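You operate a simulated robot arm through the tools that you are given. There is no shell and no other tool. Be economical: measure what you need, move in short steps, check, and stop when the job is done.

You run a simulated robot arm. Do the job below in one go: nothing can be reset, and whatever is moved stays where it is left.

TASK
Put two of the bolts from the bench with the grey board on top of the carton there.
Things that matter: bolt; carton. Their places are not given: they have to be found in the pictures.

The check looks at the end state, three seconds after you hand in, the way a careful person would. Anything else that was tipped, shoved, dropped, spilled or broken makes it a failure.

THE ROBOT
A 6-joint arm with a two-finger parallel gripper, fixed in place. Base frame: the origin is at the foot of the arm, x ahead of it, y to its left, z up; the work surface is at about z = 0.9. Readings come in m, rad, newtons and seconds.
With the tool pointing down near the work surface it reaches from about 0.24 to 0.66 m from the base axis. Its first joint turns from -1.152 to 1.152 rad. Payload 2.9 kg.
Tool frame: the origin (TCP) lies between the finger pads and is the grasp point; the fingertips stand 0.03 m ahead of it; z points along the fingers, y is the line along which they close. Largest opening 0.11 m; finger width 0.02, thickness 0.01; the body of the gripper, 0.048 by 0.112 m, starts 0.055 m behind the TCP.
Orientation is that of the tool frame in the base frame, as [roll, pitch, yaw] about the fixed x, y, z axes, in that order (R = Rz(yaw) Ry(pitch) Rx(roll)). With the fingers straight down and closing along the base's y, the tool's x points along the base's -x, its y along +y and its z along -z.

THE INTERFACE
- The arm moves only by the tool send_rows. Its arguments are lists of equal length, an entry for each row: "xyz": the shift along the tool's x, y, z in cm, a list of three; "angular": the turn, a rotation vector about the tool's x, y, z in rad, a list of three; "claw": the finger opening in cm, from 0 to 11. In form: {"xyz": [[dx, dy, dz], ...], "angular": [[ax, ay, az], ...], "claw": [claw, ...]}. A call has 1 to 10 rows; each row shifts and turns the commanded pose from where the row before left it, along the tool's axes as they then stand. Each row takes 0.2 s and may step no farther than 0.05 m and 0.15 rad from the row before; otherwise, or with a gripper value out of range, the whole call is refused. Where a pose cannot be reached the arm comes as near as it can. A force on the tool above 40 N (or 10 N above the force at the start of the call, whichever is more), or a blocked arm, ends the call early, and 0.2 s more pass. Each finger travels about 0.108 m/s and halts on what it meets, pressing with about 26 N; the grip force reading is that of the motor and also rises with nothing between the fingers. The clock runs only during rows and for 0.2 s after the last one: add rows that do not move to give the fingers time. It gives the time, the measured TCP pose, the force on the tool (base axes), the opening and the grip force at its end, in the units of the frame above (readings bear some noise).
- Cameras (640 x 400 px; columns grow to the right, rows downward): "scene" is fixed at [0.0611, 0.4278, 1.3931]; the picture's right is [-0.82, -0.57, 0.00], its down [-0.26, 0.38, -0.89] and it looks along [0.50, -0.73, -0.46] (base axes); focal length 228 px, centre (320, 200). "wrist" rides on the gripper at [-0.036, 0, -0.057] in the tool frame; the picture's right is [0.00, -1.00, 0.00], its down [0.97, 0.00, -0.24] and it looks along [0.24, 0.00, 0.97] (tool axes); focal length 218 px, centre (320, 200).
- camera(camera): a new picture of that camera. The clock stands still meanwhile.
- locate(camera, pixels): for up to 12 pixels [column, row] of the newest picture of that camera ("zoom" is the newest enlarged one), the place [x, y, z] in the base frame of the surface seen there, good to about 0.002 m, but the place of the scene camera against the robot may be out by one fixed shift of up to 0.012 m in any direction. The clock stands still meanwhile.
- close_up(camera, box): a new picture of the part [left, top, right, bottom] of that camera's present view, enlarged. The clock stands still meanwhile.
- close_job(): hands the job in; it is judged then, once.

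Go step by step. Measure first, check grasps and placings, and put right what went wrong. The budget is 60 turns and 20 pictures, counting those below and the enlarged ones. Unless the task says otherwise, let go and move clear before handing in, and close with one line.

The tools are called after ">>>" as a command line: name --argument value ..., lists and objects as JSON in quotes. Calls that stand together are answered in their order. send_rows: Moves the arm, as the interface text tells. Its arguments: {"type":"object","properties":{"xyz":{"type":"array"},"angular":{"type":"array"},"claw":{"type":"array"}},"required":["xyz","angular","claw"]} The other tools are called the same way: camera (camera) takes a picture; locate (camera, pixels) gives the place of the surface under pixels of a picture; close_up (camera, box) takes an enlarged picture of a part of a camera's view; close_job () hands the job in.

At the start:

```text
t: 0.0
tool_pos: [0.3832, -0.0507, 1.2959]
orientation: [-3.14, 0.001, 3.139]
ft_force: [0.0, -0.9, 0.0]
opening: 0.1101
gripper_force: 0.1
```

scene: 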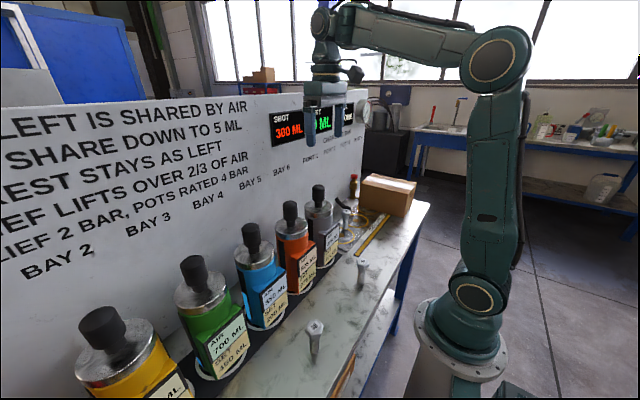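
wrist: 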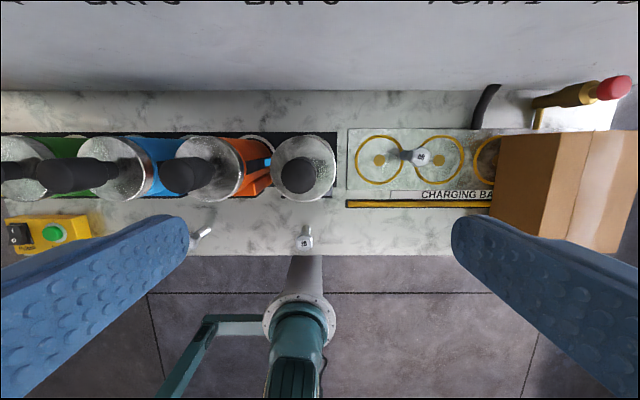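

The pictures show the carton around scene (388,195) and bolt-like objects at scene (315,338), (362,273) and (345,215). I'll enlarge these parts to identify them.

>>> close_up --camera "scene" --box '[280, 160, 440, 260]'

>>> close_up --camera "scene" --box '[240, 240, 432, 360]'

>>> locate --camera "wrist" --pixels '[[304, 243], [304, 230], [202, 234], [208, 231], [418, 157], [405, 154], [545, 180], [500, 140], [495, 205], [580, 140], [567, 235], [300, 212]]'

>>> locate --camera "scene" --pixels '[[315, 326], [316, 350], [362, 264], [361, 285], [346, 213], [343, 203], [362, 178], [385, 174], [416, 184], [405, 190], [363, 195], [405, 215]]'

```text
4.00 times, centred on (360, 210) of scene
```

zoom: 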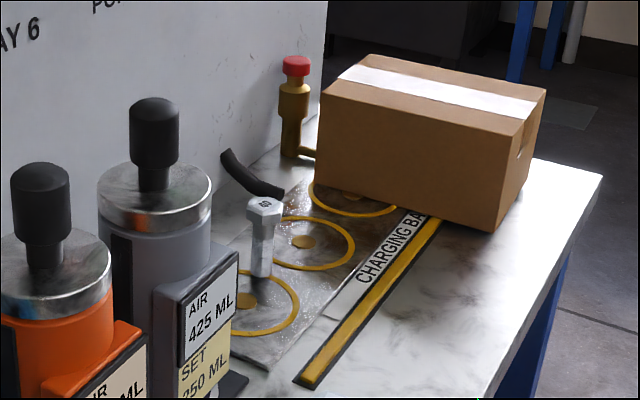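

```text
3.33 times, centred on (336, 300) of scene
```

zoom: 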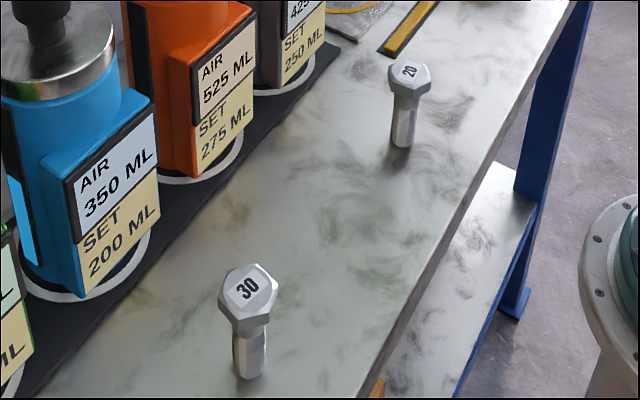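

```text
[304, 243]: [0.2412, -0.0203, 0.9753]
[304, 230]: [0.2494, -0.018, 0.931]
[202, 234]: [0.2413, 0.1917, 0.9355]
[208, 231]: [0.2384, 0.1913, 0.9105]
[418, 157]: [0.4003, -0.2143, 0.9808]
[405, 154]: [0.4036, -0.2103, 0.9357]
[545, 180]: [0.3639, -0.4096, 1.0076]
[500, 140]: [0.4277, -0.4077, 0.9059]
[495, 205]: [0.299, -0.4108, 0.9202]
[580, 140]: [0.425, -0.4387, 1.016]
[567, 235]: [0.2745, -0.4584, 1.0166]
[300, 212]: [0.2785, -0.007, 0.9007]
```

```text
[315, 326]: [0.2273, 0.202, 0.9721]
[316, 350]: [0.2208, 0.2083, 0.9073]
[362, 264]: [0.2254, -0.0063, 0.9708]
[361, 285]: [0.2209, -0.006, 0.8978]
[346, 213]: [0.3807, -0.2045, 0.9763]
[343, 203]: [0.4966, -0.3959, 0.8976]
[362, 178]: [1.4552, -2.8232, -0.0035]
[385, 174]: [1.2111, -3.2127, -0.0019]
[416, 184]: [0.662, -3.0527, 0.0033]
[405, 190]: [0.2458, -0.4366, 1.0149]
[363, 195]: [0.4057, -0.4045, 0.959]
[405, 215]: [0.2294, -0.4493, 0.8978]
```

There are three bolts standing head-up: "30" at about (0.24, 0.19), "20" at about (0.24, -0.02), and one in the charging bay at (0.40, -0.21). Each head top is at z≈0.98, and the carton top is at z≈1.016. I'll start with the charging-bay bolt by moving above it and taking a look.

>>> send_rows --xyz '[[-0.5, -4, 3], [-0.5, -4, 4], [-0.4, -4, 4], [-0.4, -4, 4], [0, 0, 0]]' --angular '[[0, 0, 0], [0, 0, 0], [0, 0, 0], [0, 0, 0], [0, 0, 0]]' --claw '[11, 11, 11, 9, 8]'

>>> camera --camera "wrist"

```text
refused: row 1 steps farther than a row can; nothing moved
```

```text
15 pictures are left
```

wrist: 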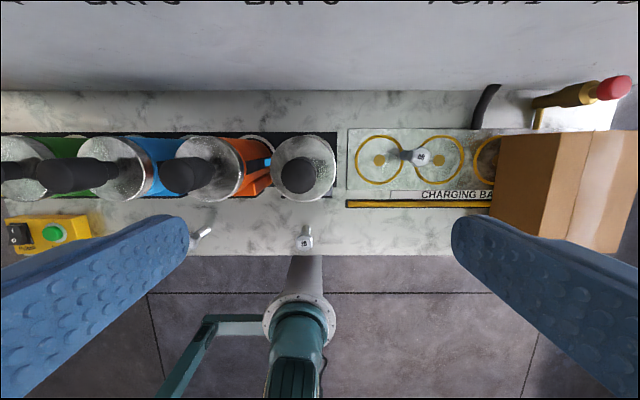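

The call was refused because the row stepped more than 5 cm, so nothing moved. I'll send smaller steps, and locate the pot caps for clearance.

>>> locate --camera "wrist" --pixels '[[300, 175], [330, 165], [485, 90], [615, 88], [418, 157], [421, 162], [65, 175], [420, 120]]'

>>> send_rows --xyz '[[-0.4, -3.3, 2.5], [-0.4, -3.3, 3], [-0.4, -3.3, 3], [-0.4, -3.3, 3], [-0.3, -3, 3.5], [0, 0, 0]]' --angular '[[0, 0, 0], [0, 0, 0], [0, 0, 0], [0, 0, 0], [0, 0, 0], [0, 0, 0]]' --claw '[11, 11, 11, 9, 8, 8]'

>>> camera --camera "wrist"

```text
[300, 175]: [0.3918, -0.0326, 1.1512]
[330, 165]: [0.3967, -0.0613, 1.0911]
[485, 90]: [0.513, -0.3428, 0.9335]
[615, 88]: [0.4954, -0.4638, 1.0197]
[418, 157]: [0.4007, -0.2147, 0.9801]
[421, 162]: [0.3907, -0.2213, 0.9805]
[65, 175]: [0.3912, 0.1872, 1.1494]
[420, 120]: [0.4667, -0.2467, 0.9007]
```

```text
t: 1.4
tool_pos: [0.4007, -0.2132, 1.1478]
orientation: [-3.138, 0.002, -3.141]
ft_force: [0.8, 0.0, -0.2]
opening: 0.0799
gripper_force: 0.1
```

```text
14 pictures are left
```

wrist: 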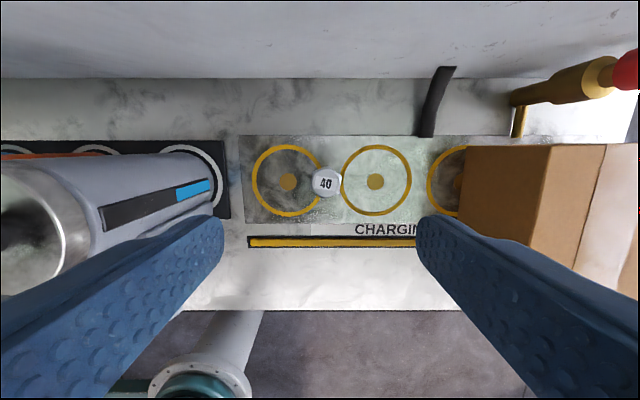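

The "40" bolt head is at wrist (326,183). I'll zoom in to read the hex orientation and centre.

>>> close_up --camera "wrist" --box '[294, 163, 358, 203]'

>>> locate --camera "wrist" --pixels '[[326, 183], [314, 183], [337, 183], [326, 172], [326, 194], [375, 180], [466, 190], [320, 200]]'

```text
10.00 times, centred on (326, 183) of wrist
```

zoom: 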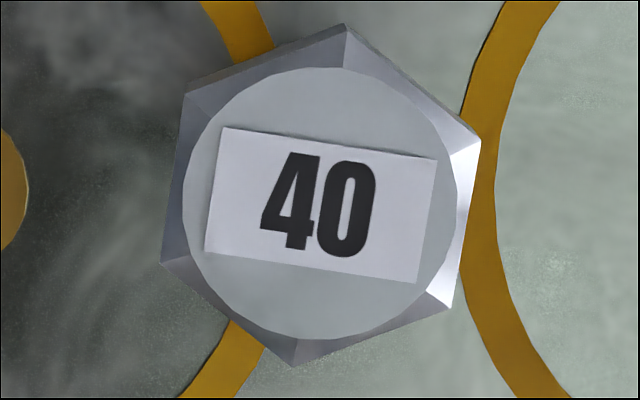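

```text
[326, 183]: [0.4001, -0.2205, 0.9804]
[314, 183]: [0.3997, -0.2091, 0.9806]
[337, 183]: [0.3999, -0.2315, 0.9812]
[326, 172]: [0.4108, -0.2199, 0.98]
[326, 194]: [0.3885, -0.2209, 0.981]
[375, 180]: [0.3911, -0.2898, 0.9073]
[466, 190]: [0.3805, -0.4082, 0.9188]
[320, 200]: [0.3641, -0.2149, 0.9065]
```

The hex flats are turned about 0.16 rad from my closing line, with the head centre at (0.400, -0.2205). I'll align, descend to z≈0.968 and check before closing.

>>> send_rows --xyz '[[0, -0.73, 0], [0, 0, 0], [0, 0, 4.5], [0, 0, 4.5], [0, 0, 4.5], [0, 0, 4.3], [0, 0, 0]]' --angular '[[0, 0, 0.08], [0, 0, 0.08], [0, 0, 0], [0, 0, 0], [0, 0, 0], [0, 0, 0], [0, 0, 0]]' --claw '[8, 8, 8, 8, 8, 8, 8]'

>>> camera --camera "wrist"

```text
t: 3.0
tool_pos: [0.4039, -0.2181, 0.9686]
orientation: [3.141, 0.003, 2.981]
ft_force: [-0.2, -0.1, 0.8]
opening: 0.0801
gripper_force: 0.0
```

```text
12 pictures are left
```

wrist: 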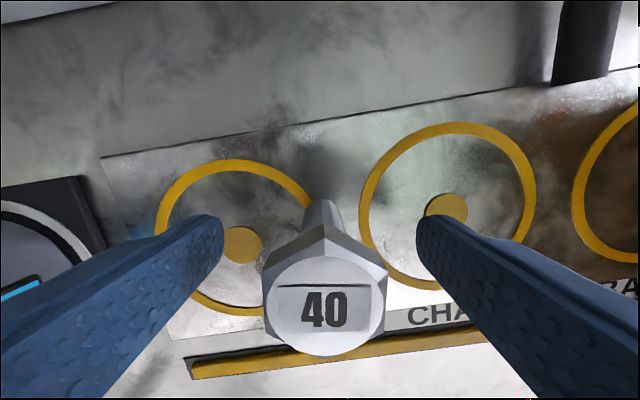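

The hex is now aligned with the fingers, with the head at (325,305). I'll locate it to check the centring.

>>> locate --camera "wrist" --pixels '[[325, 305], [268, 305], [382, 305], [325, 265], [325, 352], [290, 330]]'

>>> send_rows --xyz '[[0, 0, 0]]' --angular '[[0, 0, 0]]' --claw '[8]'

```text
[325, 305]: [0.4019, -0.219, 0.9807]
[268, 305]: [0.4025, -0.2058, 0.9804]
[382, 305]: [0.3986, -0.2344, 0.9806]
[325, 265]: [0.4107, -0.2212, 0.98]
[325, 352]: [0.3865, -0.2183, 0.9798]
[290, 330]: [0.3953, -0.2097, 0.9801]
```

```text
t: 3.4
tool_pos: [0.4032, -0.2198, 0.9679]
orientation: [3.141, 0.0, 2.981]
ft_force: [0.1, 0.4, -0.6]
opening: 0.0802
gripper_force: 0.1
```

The head centre is about 4 mm toward the base from the TCP, so I'll shift that much and close slowly.

>>> send_rows --xyz '[[0.35, -0.05, 0], [0, 0, 0], [0, 0, 0], [0, 0, 0], [0, 0, 0], [0, 0, 0]]' --angular '[[0, 0, 0], [0, 0, 0], [0, 0, 0], [0, 0, 0], [0, 0, 0], [0, 0, 0]]' --claw '[6, 4.5, 3.5, 2.5, 2, 2]'

```text
t: 4.8
tool_pos: [0.3991, -0.2202, 0.9685]
orientation: [-3.14, 0.002, 2.981]
ft_force: [-1.4, -2.2, 2.8]
opening: 0.0308
gripper_force: 25.9
```

The fingers stopped at 30.8 mm with 26 N, so the bolt is gripped. I'll lift straight up and look over the carton top.

>>> send_rows --xyz '[[0, 0, -2], [0, 0, -4], [0, 0, -4], [0, 0, -4.5], [0, 0, -4.5], [0, 0, 0]]' --angular '[[0, 0, 0], [0, 0, 0], [0, 0, 0], [0, 0, 0], [0, 0, 0], [0, 0, 0]]' --claw '[2, 2, 2, 2, 2, 2]'

>>> camera --camera "wrist"

```text
t: 6.2
tool_pos: [0.3957, -0.2176, 1.1593]
orientation: [3.141, -0.001, 2.981]
ft_force: [-0.8, 0.1, -2.6]
opening: 0.0305
gripper_force: 26.5
```

```text
11 pictures are left
```

wrist: 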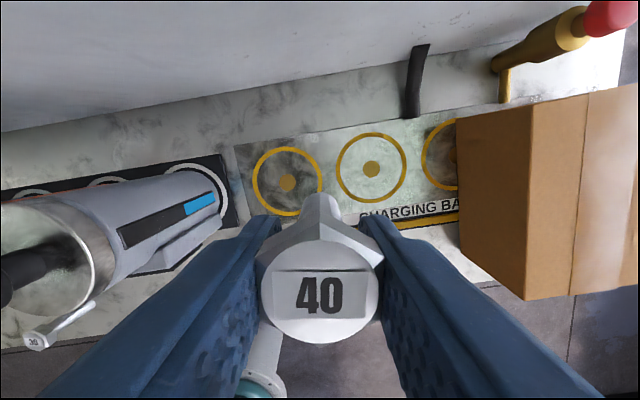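

The bolt is held upright, its bottom at about z=1.10. I'll undo the turn and carry it over the carton at about (0.37, -0.46).

>>> send_rows --xyz '[[0, 0, 0], [0, 0, 0], [0.4, -4, 0], [0.4, -4, 0], [0.4, -4, 0], [0.4, -4, 0], [0.5, -4, 0], [0.4, -4.2, 0], [0, 0, 0]]' --angular '[[0, 0, -0.08], [0, 0, -0.08], [0, 0, 0], [0, 0, 0], [0, 0, 0], [0, 0, 0], [0, 0, 0], [0, 0, 0], [0, 0, 0]]' --claw '[2, 2, 2, 2, 2, 2, 2, 2, 2]'

>>> camera --camera "wrist"

>>> close_up --camera "scene" --box '[320, 120, 448, 220]'

```text
t: 8.2
tool_pos: [0.3708, -0.4621, 1.158]
orientation: [-3.14, 0.0, 3.141]
ft_force: [0.7, 0.0, -2.1]
opening: 0.0307
gripper_force: 26.1
```

```text
10 pictures are left
```

wrist: 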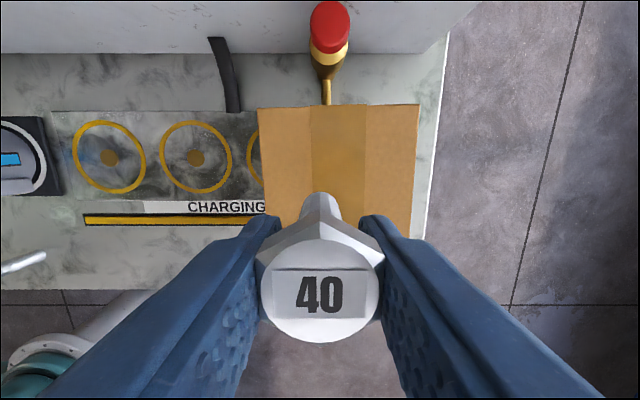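

```text
4.00 times, centred on (384, 170) of scene
```

zoom: 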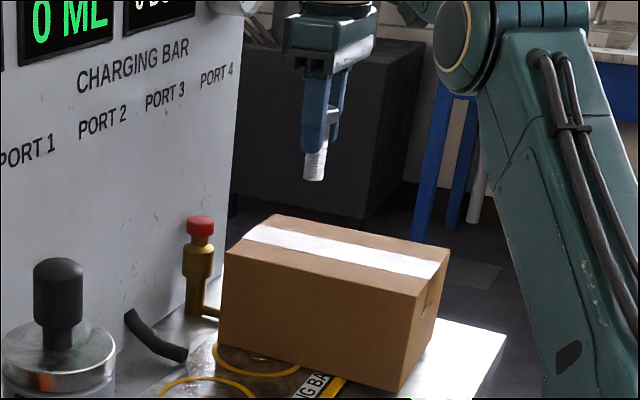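

>>> locate --camera "wrist" --pixels '[[262, 112], [413, 108], [408, 225], [270, 205], [340, 150], [330, 25], [345, 190], [318, 200]]'

```text
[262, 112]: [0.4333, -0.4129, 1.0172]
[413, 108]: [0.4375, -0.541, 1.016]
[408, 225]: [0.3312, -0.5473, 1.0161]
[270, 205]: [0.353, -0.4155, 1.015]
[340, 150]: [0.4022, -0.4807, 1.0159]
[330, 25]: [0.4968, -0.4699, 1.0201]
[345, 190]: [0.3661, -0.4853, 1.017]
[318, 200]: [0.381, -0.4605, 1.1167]
```

The carton top spans y from -0.413 to -0.545 and x from about 0.26 to 0.437, at z=1.016. I'll go to (0.385, -0.48) and lower until the bolt bottom is just above the top (TCP about 1.083).

>>> send_rows --xyz '[[-1.4, -1.8, 0], [0, 0, 3], [0, 0, 3], [0, 0, 1.5], [0, 0, 0]]' --angular '[[0, 0, 0], [0, 0, 0], [0, 0, 0], [0, 0, 0], [0, 0, 0]]' --claw '[2, 2, 2, 2, 2]'

>>> close_up --camera "scene" --box '[336, 130, 432, 190]'

```text
t: 9.4
tool_pos: [0.3846, -0.4793, 1.0831]
orientation: [-3.139, 0.002, -3.141]
ft_force: [-1.6, 0.2, -2.3]
opening: 0.0307
gripper_force: 25.8
```

```text
6.67 times, centred on (384, 160) of scene
```

zoom: 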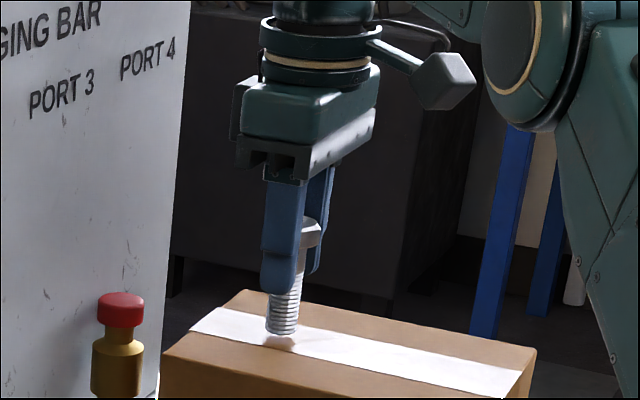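

The bolt hovers a few millimetres above the tape. I'll lower it in 1 mm steps and watch the force.

>>> send_rows --xyz '[[0, 0, 0.15], [0, 0, 0.15], [0, 0, 0]]' --angular '[[0, 0, 0], [0, 0, 0], [0, 0, 0]]' --claw '[2, 2, 2]'

```text
t: 10.2
tool_pos: [0.3845, -0.4781, 1.0796]
orientation: [-3.141, -0.001, 3.14]
ft_force: [0.6, -0.1, -3.4]
opening: 0.0306
gripper_force: 25.9
```

>>> send_rows --xyz '[[0, 0, 0.1], [0, 0, 0.05], [0, 0, 0]]' --angular '[[0, 0, 0], [0, 0, 0], [0, 0, 0]]' --claw '[2, 2, 2]'

```text
t: 11.0
tool_pos: [0.386, -0.4795, 1.0796]
orientation: [-3.139, 0.002, 3.14]
ft_force: [-1.3, 0.2, 2.1]
opening: 0.0309
gripper_force: 26.4
```

The vertical force went from about -2.5 to +2.1 N, so the bolt is resting on the carton. I'll open gently and rise straight up.

>>> send_rows --xyz '[[0, 0, 0], [0, 0, 0], [0, 0, 0], [0, 0, 0], [0, 0, -2], [0, 0, -4], [0, 0, -4], [0, 0, 0]]' --angular '[[0, 0, 0], [0, 0, 0], [0, 0, 0], [0, 0, 0], [0, 0, 0], [0, 0, 0], [0, 0, 0], [0, 0, 0]]' --claw '[3.3, 4, 5, 6, 6, 6, 6, 6]'

>>> close_up --camera "scene" --box '[336, 130, 432, 190]'

```text
t: 12.8
tool_pos: [0.3797, -0.4707, 1.174]
orientation: [3.141, 0.002, 3.141]
ft_force: [0.1, 0.0, 0.1]
opening: 0.0602
gripper_force: 0.1
out of reach, approached as far as the arm can: row 7
```

```text
6.67 times, centred on (384, 160) of scene
```

zoom: 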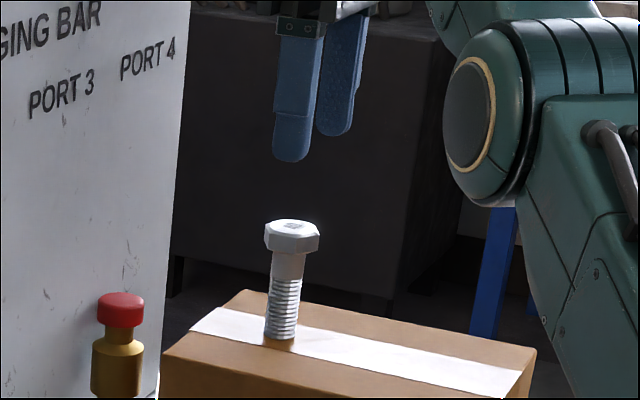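

The "40" bolt stands upright on the carton. Next I'll travel high and close to the base toward bolt "30", clear of the pots.

>>> send_rows --xyz '[[1.1, 4.2, -0.8], [1.1, 4.2, -0.8], [1.1, 4.2, -0.8], [1.1, 4.2, -0.8], [1.1, 4.2, -0.8], [1.1, 4.2, -0.8], [1.1, 4.2, -0.8], [1.1, 4.2, -0.8], [1.1, 4.2, -0.8], [1.1, 4.2, -0.8]]' --angular '[[0, 0, 0], [0, 0, 0], [0, 0, 0], [0, 0, 0], [0, 0, 0], [0, 0, 0], [0, 0, 0], [0, 0, 0], [0, 0, 0], [0, 0, 0]]' --claw '[6, 6, 6, 6, 6, 8, 8, 8, 8, 8]'

```text
t: 15.0
tool_pos: [0.2695, -0.0512, 1.2522]
orientation: [-3.141, 0.0, 3.14]
ft_force: [-0.3, -0.3, 0.2]
opening: 0.0799
gripper_force: 0.0
```

>>> send_rows --xyz '[[0, 4, 0], [0, 4, 0], [0, 4, 0], [0, 4, 0], [0.2, 4, 1], [0.2, 4, 2], [0, 0, 3], [0, 0, 3], [0, 0, 0]]' --angular '[[0, 0, 0], [0, 0, 0], [0, 0, 0], [0, 0, 0], [0, 0, 0], [0, 0, 0], [0, 0, 0], [0, 0, 0], [0, 0, 0]]' --claw '[8, 8, 8, 8, 8, 8, 8, 8, 8]'

>>> camera --camera "wrist"

```text
t: 17.0
tool_pos: [0.2672, 0.1898, 1.1624]
orientation: [3.141, 0.0, -3.14]
ft_force: [-0.5, -0.3, 0.0]
opening: 0.0802
gripper_force: 0.0
```

```text
6 pictures are left
```

wrist: 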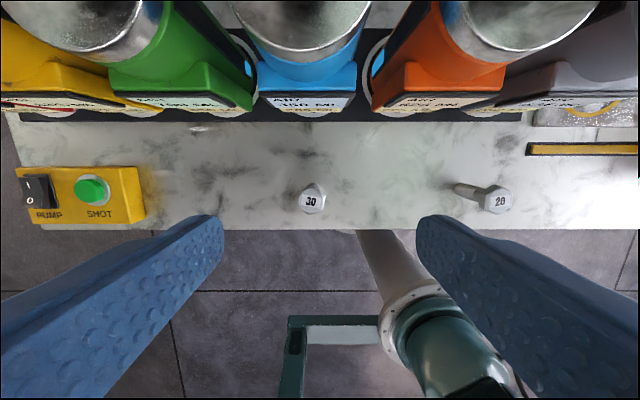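

Bolt "30" is at wrist (311,200). I'll zoom in for its centre and hex orientation.

>>> close_up --camera "wrist" --box '[279, 180, 343, 220]'

>>> locate --camera "wrist" --pixels '[[311, 200], [304, 200], [319, 200], [311, 193], [311, 208], [310, 220], [305, 105], [290, 100], [260, 40], [400, 85], [90, 188], [140, 190]]'

```text
10.00 times, centred on (311, 200) of wrist
```

zoom: 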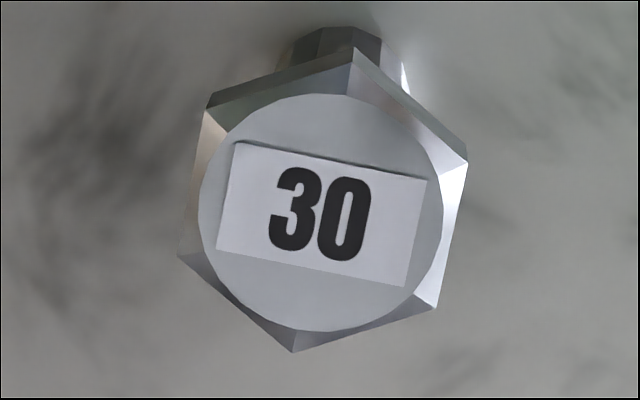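

```text
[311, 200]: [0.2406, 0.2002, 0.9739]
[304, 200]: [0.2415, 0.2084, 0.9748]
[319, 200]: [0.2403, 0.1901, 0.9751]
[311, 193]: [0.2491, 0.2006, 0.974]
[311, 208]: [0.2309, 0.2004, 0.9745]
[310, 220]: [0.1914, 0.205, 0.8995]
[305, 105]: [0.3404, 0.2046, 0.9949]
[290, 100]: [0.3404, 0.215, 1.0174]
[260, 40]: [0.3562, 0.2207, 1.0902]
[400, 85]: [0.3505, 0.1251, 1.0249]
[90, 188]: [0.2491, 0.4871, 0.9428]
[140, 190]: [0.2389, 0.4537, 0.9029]
```

Head centre is (0.239, 0.200), top z=0.974, and the flats are turned about 0.2 rad. I'll align, descend to z≈0.962 and check the position.

>>> send_rows --xyz '[[2.8, 1.05, 0], [0, 0, 0], [0, 0, 0], [0, 0, 4], [0, 0, 4], [0, 0, 4], [0, 0, 4], [0, 0, 4], [0, 0, 0]]' --angular '[[0, 0, 0], [0, 0, 0.1], [0, 0, 0.1], [0, 0, 0], [0, 0, 0], [0, 0, 0], [0, 0, 0], [0, 0, 0], [0, 0, 0]]' --claw '[8, 8, 8, 8, 8, 8, 8, 8, 8]'

>>> camera --camera "wrist"

>>> locate --camera "wrist" --pixels '[[325, 305], [285, 305], [365, 305], [325, 270], [325, 340]]'

```text
t: 19.0
tool_pos: [0.2372, 0.1988, 0.9632]
orientation: [-3.141, 0.002, 2.941]
ft_force: [-0.1, -0.5, 0.0]
opening: 0.0801
gripper_force: 0.1
```

```text
4 pictures are left
```

wrist: 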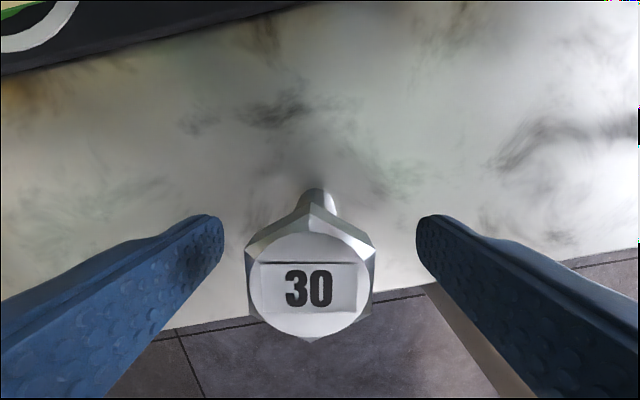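

```text
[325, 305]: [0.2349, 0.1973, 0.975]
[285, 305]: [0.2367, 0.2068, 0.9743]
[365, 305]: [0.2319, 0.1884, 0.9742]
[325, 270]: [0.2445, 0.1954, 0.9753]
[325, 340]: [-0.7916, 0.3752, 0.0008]
```

The head sits at about (0.240, 0.200), roughly 3 mm off the TCP. I'll correct for that and close slowly.

>>> send_rows --xyz '[[-0.27, 0.2, 0], [0, 0, 0], [0, 0, 0], [0, 0, 0], [0, 0, 0], [0, 0, 0]]' --angular '[[0, 0, 0], [0, 0, 0], [0, 0, 0], [0, 0, 0], [0, 0, 0], [0, 0, 0]]' --claw '[6, 4.5, 3.5, 2.5, 2, 2]'

```text
t: 20.4
tool_pos: [0.2401, 0.1997, 0.9627]
orientation: [3.141, 0.001, 2.941]
ft_force: [0.2, 0.1, -0.5]
opening: 0.0307
gripper_force: 25.7
```

Gripped at 30.7 mm. I'll lift straight up to about z=1.25, undoing the turn near the top.

>>> send_rows --xyz '[[0, 0, -2], [0, 0, -4], [0, 0, -4], [0, 0, -4], [0, 0, -4], [0, 0, -4], [0, 0, -3.5], [0, 0, -3.5], [-2.9, 0, 0], [0, 0, 0]]' --angular '[[0, 0, 0], [0, 0, 0], [0, 0, 0], [0, 0, 0], [0, 0, 0], [0, 0, 0], [0, 0, -0.1], [0, 0, -0.1], [0, 0, 0], [0, 0, 0]]' --claw '[2, 2, 2, 2, 2, 2, 2, 2, 2, 2]'

```text
t: 22.6
tool_pos: [0.2692, 0.2011, 1.2545]
orientation: [3.141, 0.0, -3.141]
ft_force: [0.3, -0.3, 0.6]
opening: 0.0201
gripper_force: 0.0
```

The opening now reads 20 mm with no grip force, so the bolt slipped out. I'll look for where it is.

>>> camera --camera "scene"

```text
3 pictures are left
```

scene: 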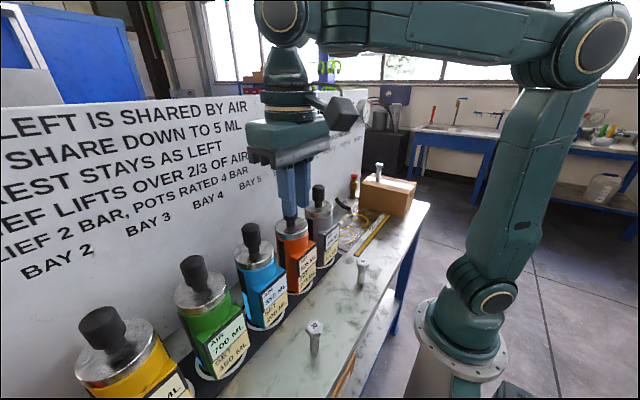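

Bolt "30" is still standing at its place (313,330), so it slipped from the grip on lifting. I'll locate both remaining bolts before a lower, slower retry.

>>> locate --camera "scene" --pixels '[[315, 326], [316, 350], [362, 264], [361, 285], [379, 167], [378, 177], [310, 323], [320, 329]]'

>>> close_up --camera "scene" --box '[275, 250, 403, 370]'

```text
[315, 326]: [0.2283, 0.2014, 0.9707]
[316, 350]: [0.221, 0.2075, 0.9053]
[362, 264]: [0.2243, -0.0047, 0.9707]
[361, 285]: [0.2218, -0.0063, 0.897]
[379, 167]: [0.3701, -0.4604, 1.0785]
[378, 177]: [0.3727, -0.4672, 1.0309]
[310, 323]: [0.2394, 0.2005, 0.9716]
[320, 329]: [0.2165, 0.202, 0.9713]
```

```text
3.33 times, centred on (339, 310) of scene
```

zoom: 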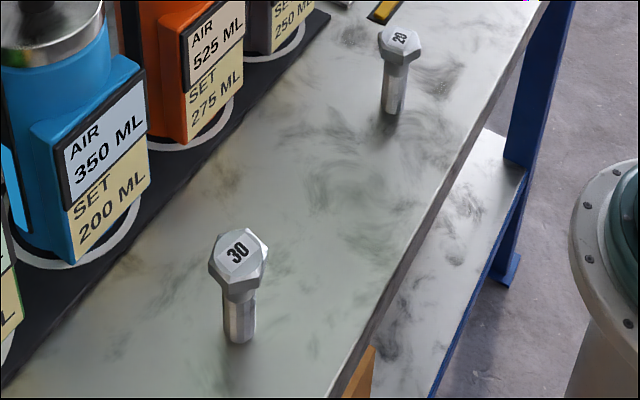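

Bolt "30" hasn't moved at all. I'll go back and grip deeper, then lift in small steps while reading the force.

>>> send_rows --xyz '[[2.92, -0.1, 0], [0, 0, 0], [0, 0, 4], [0, 0, 4], [0, 0, 4], [0, 0, 4], [0, 0, 4], [0, 0, 4], [0, 0, 3], [0, 0, 3.2]]' --angular '[[0, 0, 0.1], [0, 0, 0.1], [0, 0, 0], [0, 0, 0], [0, 0, 0], [0, 0, 0], [0, 0, 0], [0, 0, 0], [0, 0, 0], [0, 0, 0]]' --claw '[6, 7, 8, 8, 8, 8, 8, 8, 8, 8]'

>>> send_rows --xyz '[[0, 0, 0], [0, 0, 0], [0, 0, 0], [0, 0, 0], [0, 0, 0], [0, 0, 0]]' --angular '[[0, 0, 0], [0, 0, 0], [0, 0, 0], [0, 0, 0], [0, 0, 0], [0, 0, 0]]' --claw '[6, 4.5, 3.5, 2.5, 2, 2]'

>>> send_rows --xyz '[[0, 0, -0.1], [0, 0, -0.1], [0, 0, 0]]' --angular '[[0, 0, 0], [0, 0, 0], [0, 0, 0]]' --claw '[2, 2, 2]'

```text
t: 24.8
tool_pos: [0.2413, 0.2006, 0.9518]
orientation: [3.141, 0.003, 2.943]
ft_force: [-0.2, 0.0, -0.8]
opening: 0.0798
gripper_force: 0.2
```

```text
t: 26.2
tool_pos: [0.2423, 0.2, 0.9515]
orientation: [-3.141, 0.001, 2.939]
ft_force: [-0.3, 0.2, 0.1]
opening: 0.0308
gripper_force: 26.1
```

```text
t: 27.0
tool_pos: [0.2422, 0.1996, 0.9532]
orientation: [-3.141, 0.0, 2.94]
ft_force: [-0.1, 0.2, 0.4]
opening: 0.0311
gripper_force: 25.3
```

After a 2 mm lift the force is about zero. I'll raise a few millimetres more and look at force and opening.

>>> send_rows --xyz '[[0, 0, -0.3], [0, 0, -0.3], [0, 0, -0.2], [0, 0, 0], [0, 0, 0]]' --angular '[[0, 0, 0], [0, 0, 0], [0, 0, 0], [0, 0, 0], [0, 0, 0]]' --claw '[2, 2, 2, 2, 2]'

>>> locate --camera "scene" --pixels '[[316, 350]]'

```text
t: 28.2
tool_pos: [0.2417, 0.1992, 0.9604]
orientation: [3.141, 0.0, 2.941]
ft_force: [-0.1, 0.6, -1.4]
opening: 0.031
gripper_force: 25.5
```

```text
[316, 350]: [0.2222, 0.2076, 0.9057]
```

Still gripped at 31 mm. I'll raise slowly past where the fingertips would leave the head, which shows whether the bolt comes along.

>>> send_rows --xyz '[[0, 0, -0.5], [0, 0, -0.5], [0, 0, -0.5], [0, 0, -0.5], [0, 0, 0]]' --angular '[[0, 0, 0], [0, 0, 0], [0, 0, 0], [0, 0, 0], [0, 0, 0]]' --claw '[2, 2, 2, 2, 2]'

>>> close_up --camera "scene" --box '[251, 270, 379, 370]'

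```text
t: 29.4
tool_pos: [0.2427, 0.199, 0.9807]
orientation: [-3.141, 0.001, 2.941]
ft_force: [-0.3, 0.4, -2.3]
opening: 0.0311
gripper_force: 26.4
```

```text
4.00 times, centred on (315, 320) of scene
```

zoom: 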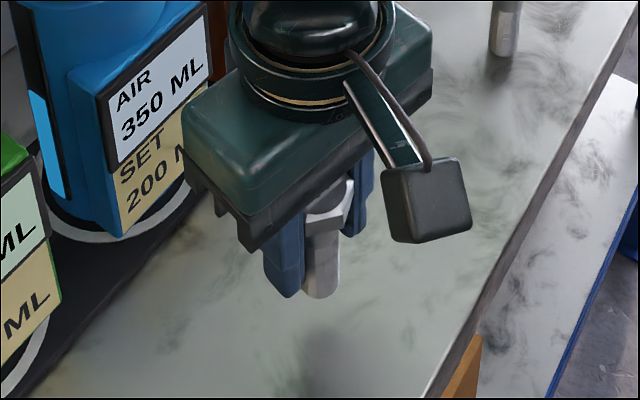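

The bolt is lifted this time: it is between the fingers, with a free gap and shadow beneath, and the force reads -2.3 N. I'll keep lifting gently.

>>> send_rows --xyz '[[0, 0, -1], [0, 0, -1.5], [0, 0, -1.5], [0, 0, -2], [0, 0, -2], [0, 0, -2], [0, 0, -2], [0, 0, -2], [0, 0, -1], [0, 0, 0]]' --angular '[[0, 0, 0], [0, 0, 0], [0, 0, 0], [0, 0, 0], [0, 0, 0], [0, 0, 0], [0, 0, 0], [0, 0, 0], [0, 0, 0], [0, 0, 0]]' --claw '[1, 1, 1, 1, 1, 1, 1, 1, 1, 1]'

>>> locate --camera "wrist" --pixels '[[318, 290], [318, 310], [318, 330], [318, 250], [318, 270]]'

```text
t: 31.6
tool_pos: [0.2403, 0.1991, 1.1303]
orientation: [-3.141, 0.001, 2.939]
ft_force: [-0.2, -1.2, -3.3]
opening: 0.0312
gripper_force: 26.3
```

```text
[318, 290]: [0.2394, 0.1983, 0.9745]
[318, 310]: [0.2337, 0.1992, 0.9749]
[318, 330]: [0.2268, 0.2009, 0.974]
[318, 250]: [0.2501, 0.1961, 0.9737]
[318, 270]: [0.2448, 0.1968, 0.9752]
```

It's still held at 31 mm with a -3.3 N load. I'll keep rising to travel height, then move the TCP out to x≈0.27.

>>> send_rows --xyz '[[0, 0, -2], [0, 0, -2], [0, 0, -2], [0, 0, -2], [0, 0, -2], [0, 0, -2], [0, 0, 0], [0, 0, 0], [0, 0, 0], [0, 0, 0]]' --angular '[[0, 0, 0], [0, 0, 0], [0, 0, 0], [0, 0, 0], [0, 0, 0], [0, 0, 0], [0, 0, -0.05], [0, 0, -0.05], [0, 0, -0.05], [0, 0, -0.05]]' --claw '[1, 1, 1, 1, 1, 1, 1, 1, 1, 1]'

>>> send_rows --xyz '[[-1, 0, 0], [-1, -1, 0], [-1, -2, 0], [0, -3, 0], [0, -3, 0], [0, -3, 0], [0, -3, 0], [0, -3, 0], [0, -3, 0], [0, -3, 0]]' --angular '[[0, 0, 0], [0, 0, 0], [0, 0, 0], [0, 0, 0], [0, 0, 0], [0, 0, 0], [0, 0, 0], [0, 0, 0], [0, 0, 0], [0, 0, 0]]' --claw '[1, 1, 1, 1, 1, 1, 1, 1, 1, 1]'

```text
t: 33.8
tool_pos: [0.2416, 0.2, 1.252]
orientation: [-3.14, 0.0, 3.141]
ft_force: [0.3, 0.4, -2.0]
opening: 0.0311
gripper_force: 26.1
```

```text
t: 36.0
tool_pos: [0.2703, -0.042, 1.2523]
orientation: [3.14, 0.001, 3.141]
ft_force: [0.9, 0.0, -2.4]
opening: 0.0309
gripper_force: 26.1
```

Still held securely. I'll travel on toward the second spot on the carton, (0.308, -0.48).

>>> send_rows --xyz '[[-0.4, -3.5, 0], [-0.4, -3.5, 0], [-0.4, -3.5, 0], [-0.4, -3.5, 0], [-0.4, -3.5, 0], [-0.4, -3.5, 0], [-0.4, -3.5, 0], [-0.4, -3.5, 0], [-0.4, -3.5, 0], [-0.2, -3.5, 0]]' --angular '[[0, 0, 0], [0, 0, 0], [0, 0, 0], [0, 0, 0], [0, 0, 0], [0, 0, 0], [0, 0, 0], [0, 0, 0], [0, 0, 0], [0, 0, 0]]' --claw '[1, 1, 1, 1, 1, 1, 1, 1, 1, 1]'

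>>> send_rows --xyz '[[0, -3, 0], [0, -3, 0], [0, -2.8, 0], [0, 0, 2], [0, 0, 3], [0, 0, 3], [0, 0, 3], [0, 0, 2], [0, 0, 0]]' --angular '[[0, 0, 0], [0, 0, 0], [0, 0, 0], [0, 0, 0], [0, 0, 0], [0, 0, 0], [0, 0, 0], [0, 0, 0], [0, 0, 0]]' --claw '[1, 1, 1, 1, 1, 1, 1, 1, 1]'

```text
t: 38.2
tool_pos: [0.307, -0.3912, 1.2519]
orientation: [3.141, -0.001, 3.14]
ft_force: [0.2, -0.1, -2.1]
opening: 0.0309
gripper_force: 25.9
```

```text
t: 40.2
tool_pos: [0.3033, -0.4724, 1.1139]
orientation: [3.142, -0.001, 3.14]
ft_force: [-0.2, 0.6, -2.6]
opening: 0.031
gripper_force: 26.2
out of reach, approached as far as the arm can: row 3
```

The bolt is over (0.303, -0.472), still held, with its bottom at about z=1.06. I'll descend to just above contact height (TCP about 1.073).

>>> send_rows --xyz '[[0, 0, 1.5], [0, 0, 1.5], [0, 0, 0.8], [0, 0, 0.2], [0, 0, 0]]' --angular '[[0, 0, 0], [0, 0, 0], [0, 0, 0], [0, 0, 0], [0, 0, 0]]' --claw '[1, 1, 1, 1, 1]'

```text
t: 41.4
tool_pos: [0.3044, -0.4724, 1.0741]
orientation: [-3.14, 0.001, 3.14]
ft_force: [0.4, 0.1, -2.5]
opening: 0.0308
gripper_force: 25.8
```

>>> send_rows --xyz '[[0, 0, 0.15], [0, 0, 0.15], [0, 0, 0.15], [0, 0, 0]]' --angular '[[0, 0, 0], [0, 0, 0], [0, 0, 0], [0, 0, 0]]' --claw '[1, 1, 1, 1]'

```text
t: 42.4
tool_pos: [0.3051, -0.4724, 1.0702]
orientation: [-3.141, 0.0, 3.139]
ft_force: [-0.6, 0.3, -3.3]
opening: 0.0309
gripper_force: 26.5
```

No contact yet (-3.3 N), so I'll lower in 1 mm steps.

>>> send_rows --xyz '[[0, 0, 0.1], [0, 0, 0.05], [0, 0, 0]]' --angular '[[0, 0, 0], [0, 0, 0], [0, 0, 0]]' --claw '[1, 1, 1]'

```text
t: 43.2
tool_pos: [0.3045, -0.4722, 1.0686]
orientation: [-3.14, 0.0, 3.14]
ft_force: [-0.3, 0.8, -1.8]
opening: 0.0311
gripper_force: 26.0
```

>>> send_rows --xyz '[[0, 0, 0.1], [0, 0, 0]]' --angular '[[0, 0, 0], [0, 0, 0]]' --claw '[1, 1]'

```text
t: 43.8
tool_pos: [0.3045, -0.472, 1.0685]
orientation: [3.141, -0.001, 3.142]
ft_force: [0.5, -0.5, -2.7]
opening: 0.0312
gripper_force: 26.0
```

>>> send_rows --xyz '[[0, 0, 0.1], [0, 0, 0]]' --angular '[[0, 0, 0], [0, 0, 0]]' --claw '[1, 1]'

```text
t: 44.4
tool_pos: [0.3049, -0.4722, 1.0672]
orientation: [-3.139, 0.001, 3.141]
ft_force: [0.0, -0.7, -2.1]
opening: 0.0307
gripper_force: 26.5
```

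>>> send_rows --xyz '[[0, 0, 0.1], [0, 0, 0]]' --angular '[[0, 0, 0], [0, 0, 0]]' --claw '[1, 1]'

```text
t: 45.0
tool_pos: [0.3038, -0.4728, 1.0662]
orientation: [-3.14, 0.002, 3.14]
ft_force: [1.3, -1.0, 1.9]
opening: 0.031
gripper_force: 25.6
```

The force flipped to +1.9 N, so the bolt is touching the carton. I'll open gently and rise straight up.

>>> send_rows --xyz '[[0, 0, 0], [0, 0, 0], [0, 0, 0], [0, 0, 0], [0, 0, -2], [0, 0, -3], [0, 0, -3], [0, 0, 0]]' --angular '[[0, 0, 0], [0, 0, 0], [0, 0, 0], [0, 0, 0], [0, 0, 0], [0, 0, 0], [0, 0, 0], [0, 0, 0]]' --claw '[3.3, 4, 5, 6, 6, 6, 6, 6]'

>>> send_rows --xyz '[[0, 1, -3], [0, 2, -3], [0, 4, -1], [0, 4, 0], [0, 4, 0], [0, 0, 0]]' --angular '[[0, 0, 0], [0, 0, 0], [0, 0, 0], [0, 0, 0], [0, 0, 0], [0, 0, 0]]' --claw '[6, 6, 6, 6, 6, 6]'

>>> camera --camera "scene"

```text
t: 46.8
tool_pos: [0.3044, -0.4721, 1.1476]
orientation: [3.141, -0.001, 3.139]
ft_force: [-0.6, -0.4, 0.1]
opening: 0.0601
gripper_force: 0.0
```

```text
t: 48.2
tool_pos: [0.3034, -0.3215, 1.2178]
orientation: [3.141, 0.001, 3.139]
ft_force: [0.3, 0.2, 0.9]
opening: 0.0601
gripper_force: 0.1
```

```text
0 pictures are left
```

scene: 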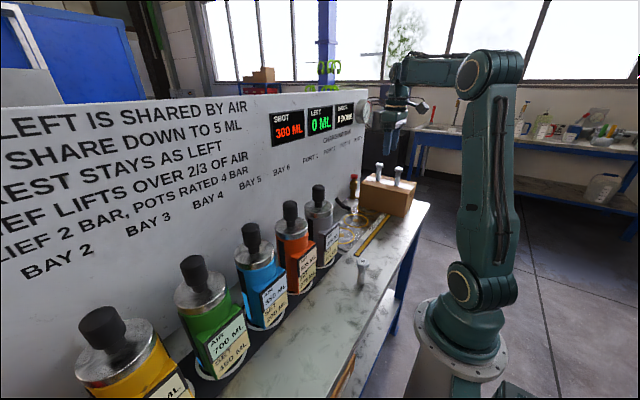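

Both bolts stand upright on the carton at scene (379,170) and (398,174). Nothing else has been disturbed, and the arm is clear, so I'm handing in.

>>> close_job

```text
The job is handed in.
```

I put two bolts, "40" and "30", on top of the carton, and the last picture showed both standing upright with the gripper clear of them. On the first try at bolt "30" it slipped out of the grip but stayed standing in place. Gripping it deeper and lifting slowly worked.
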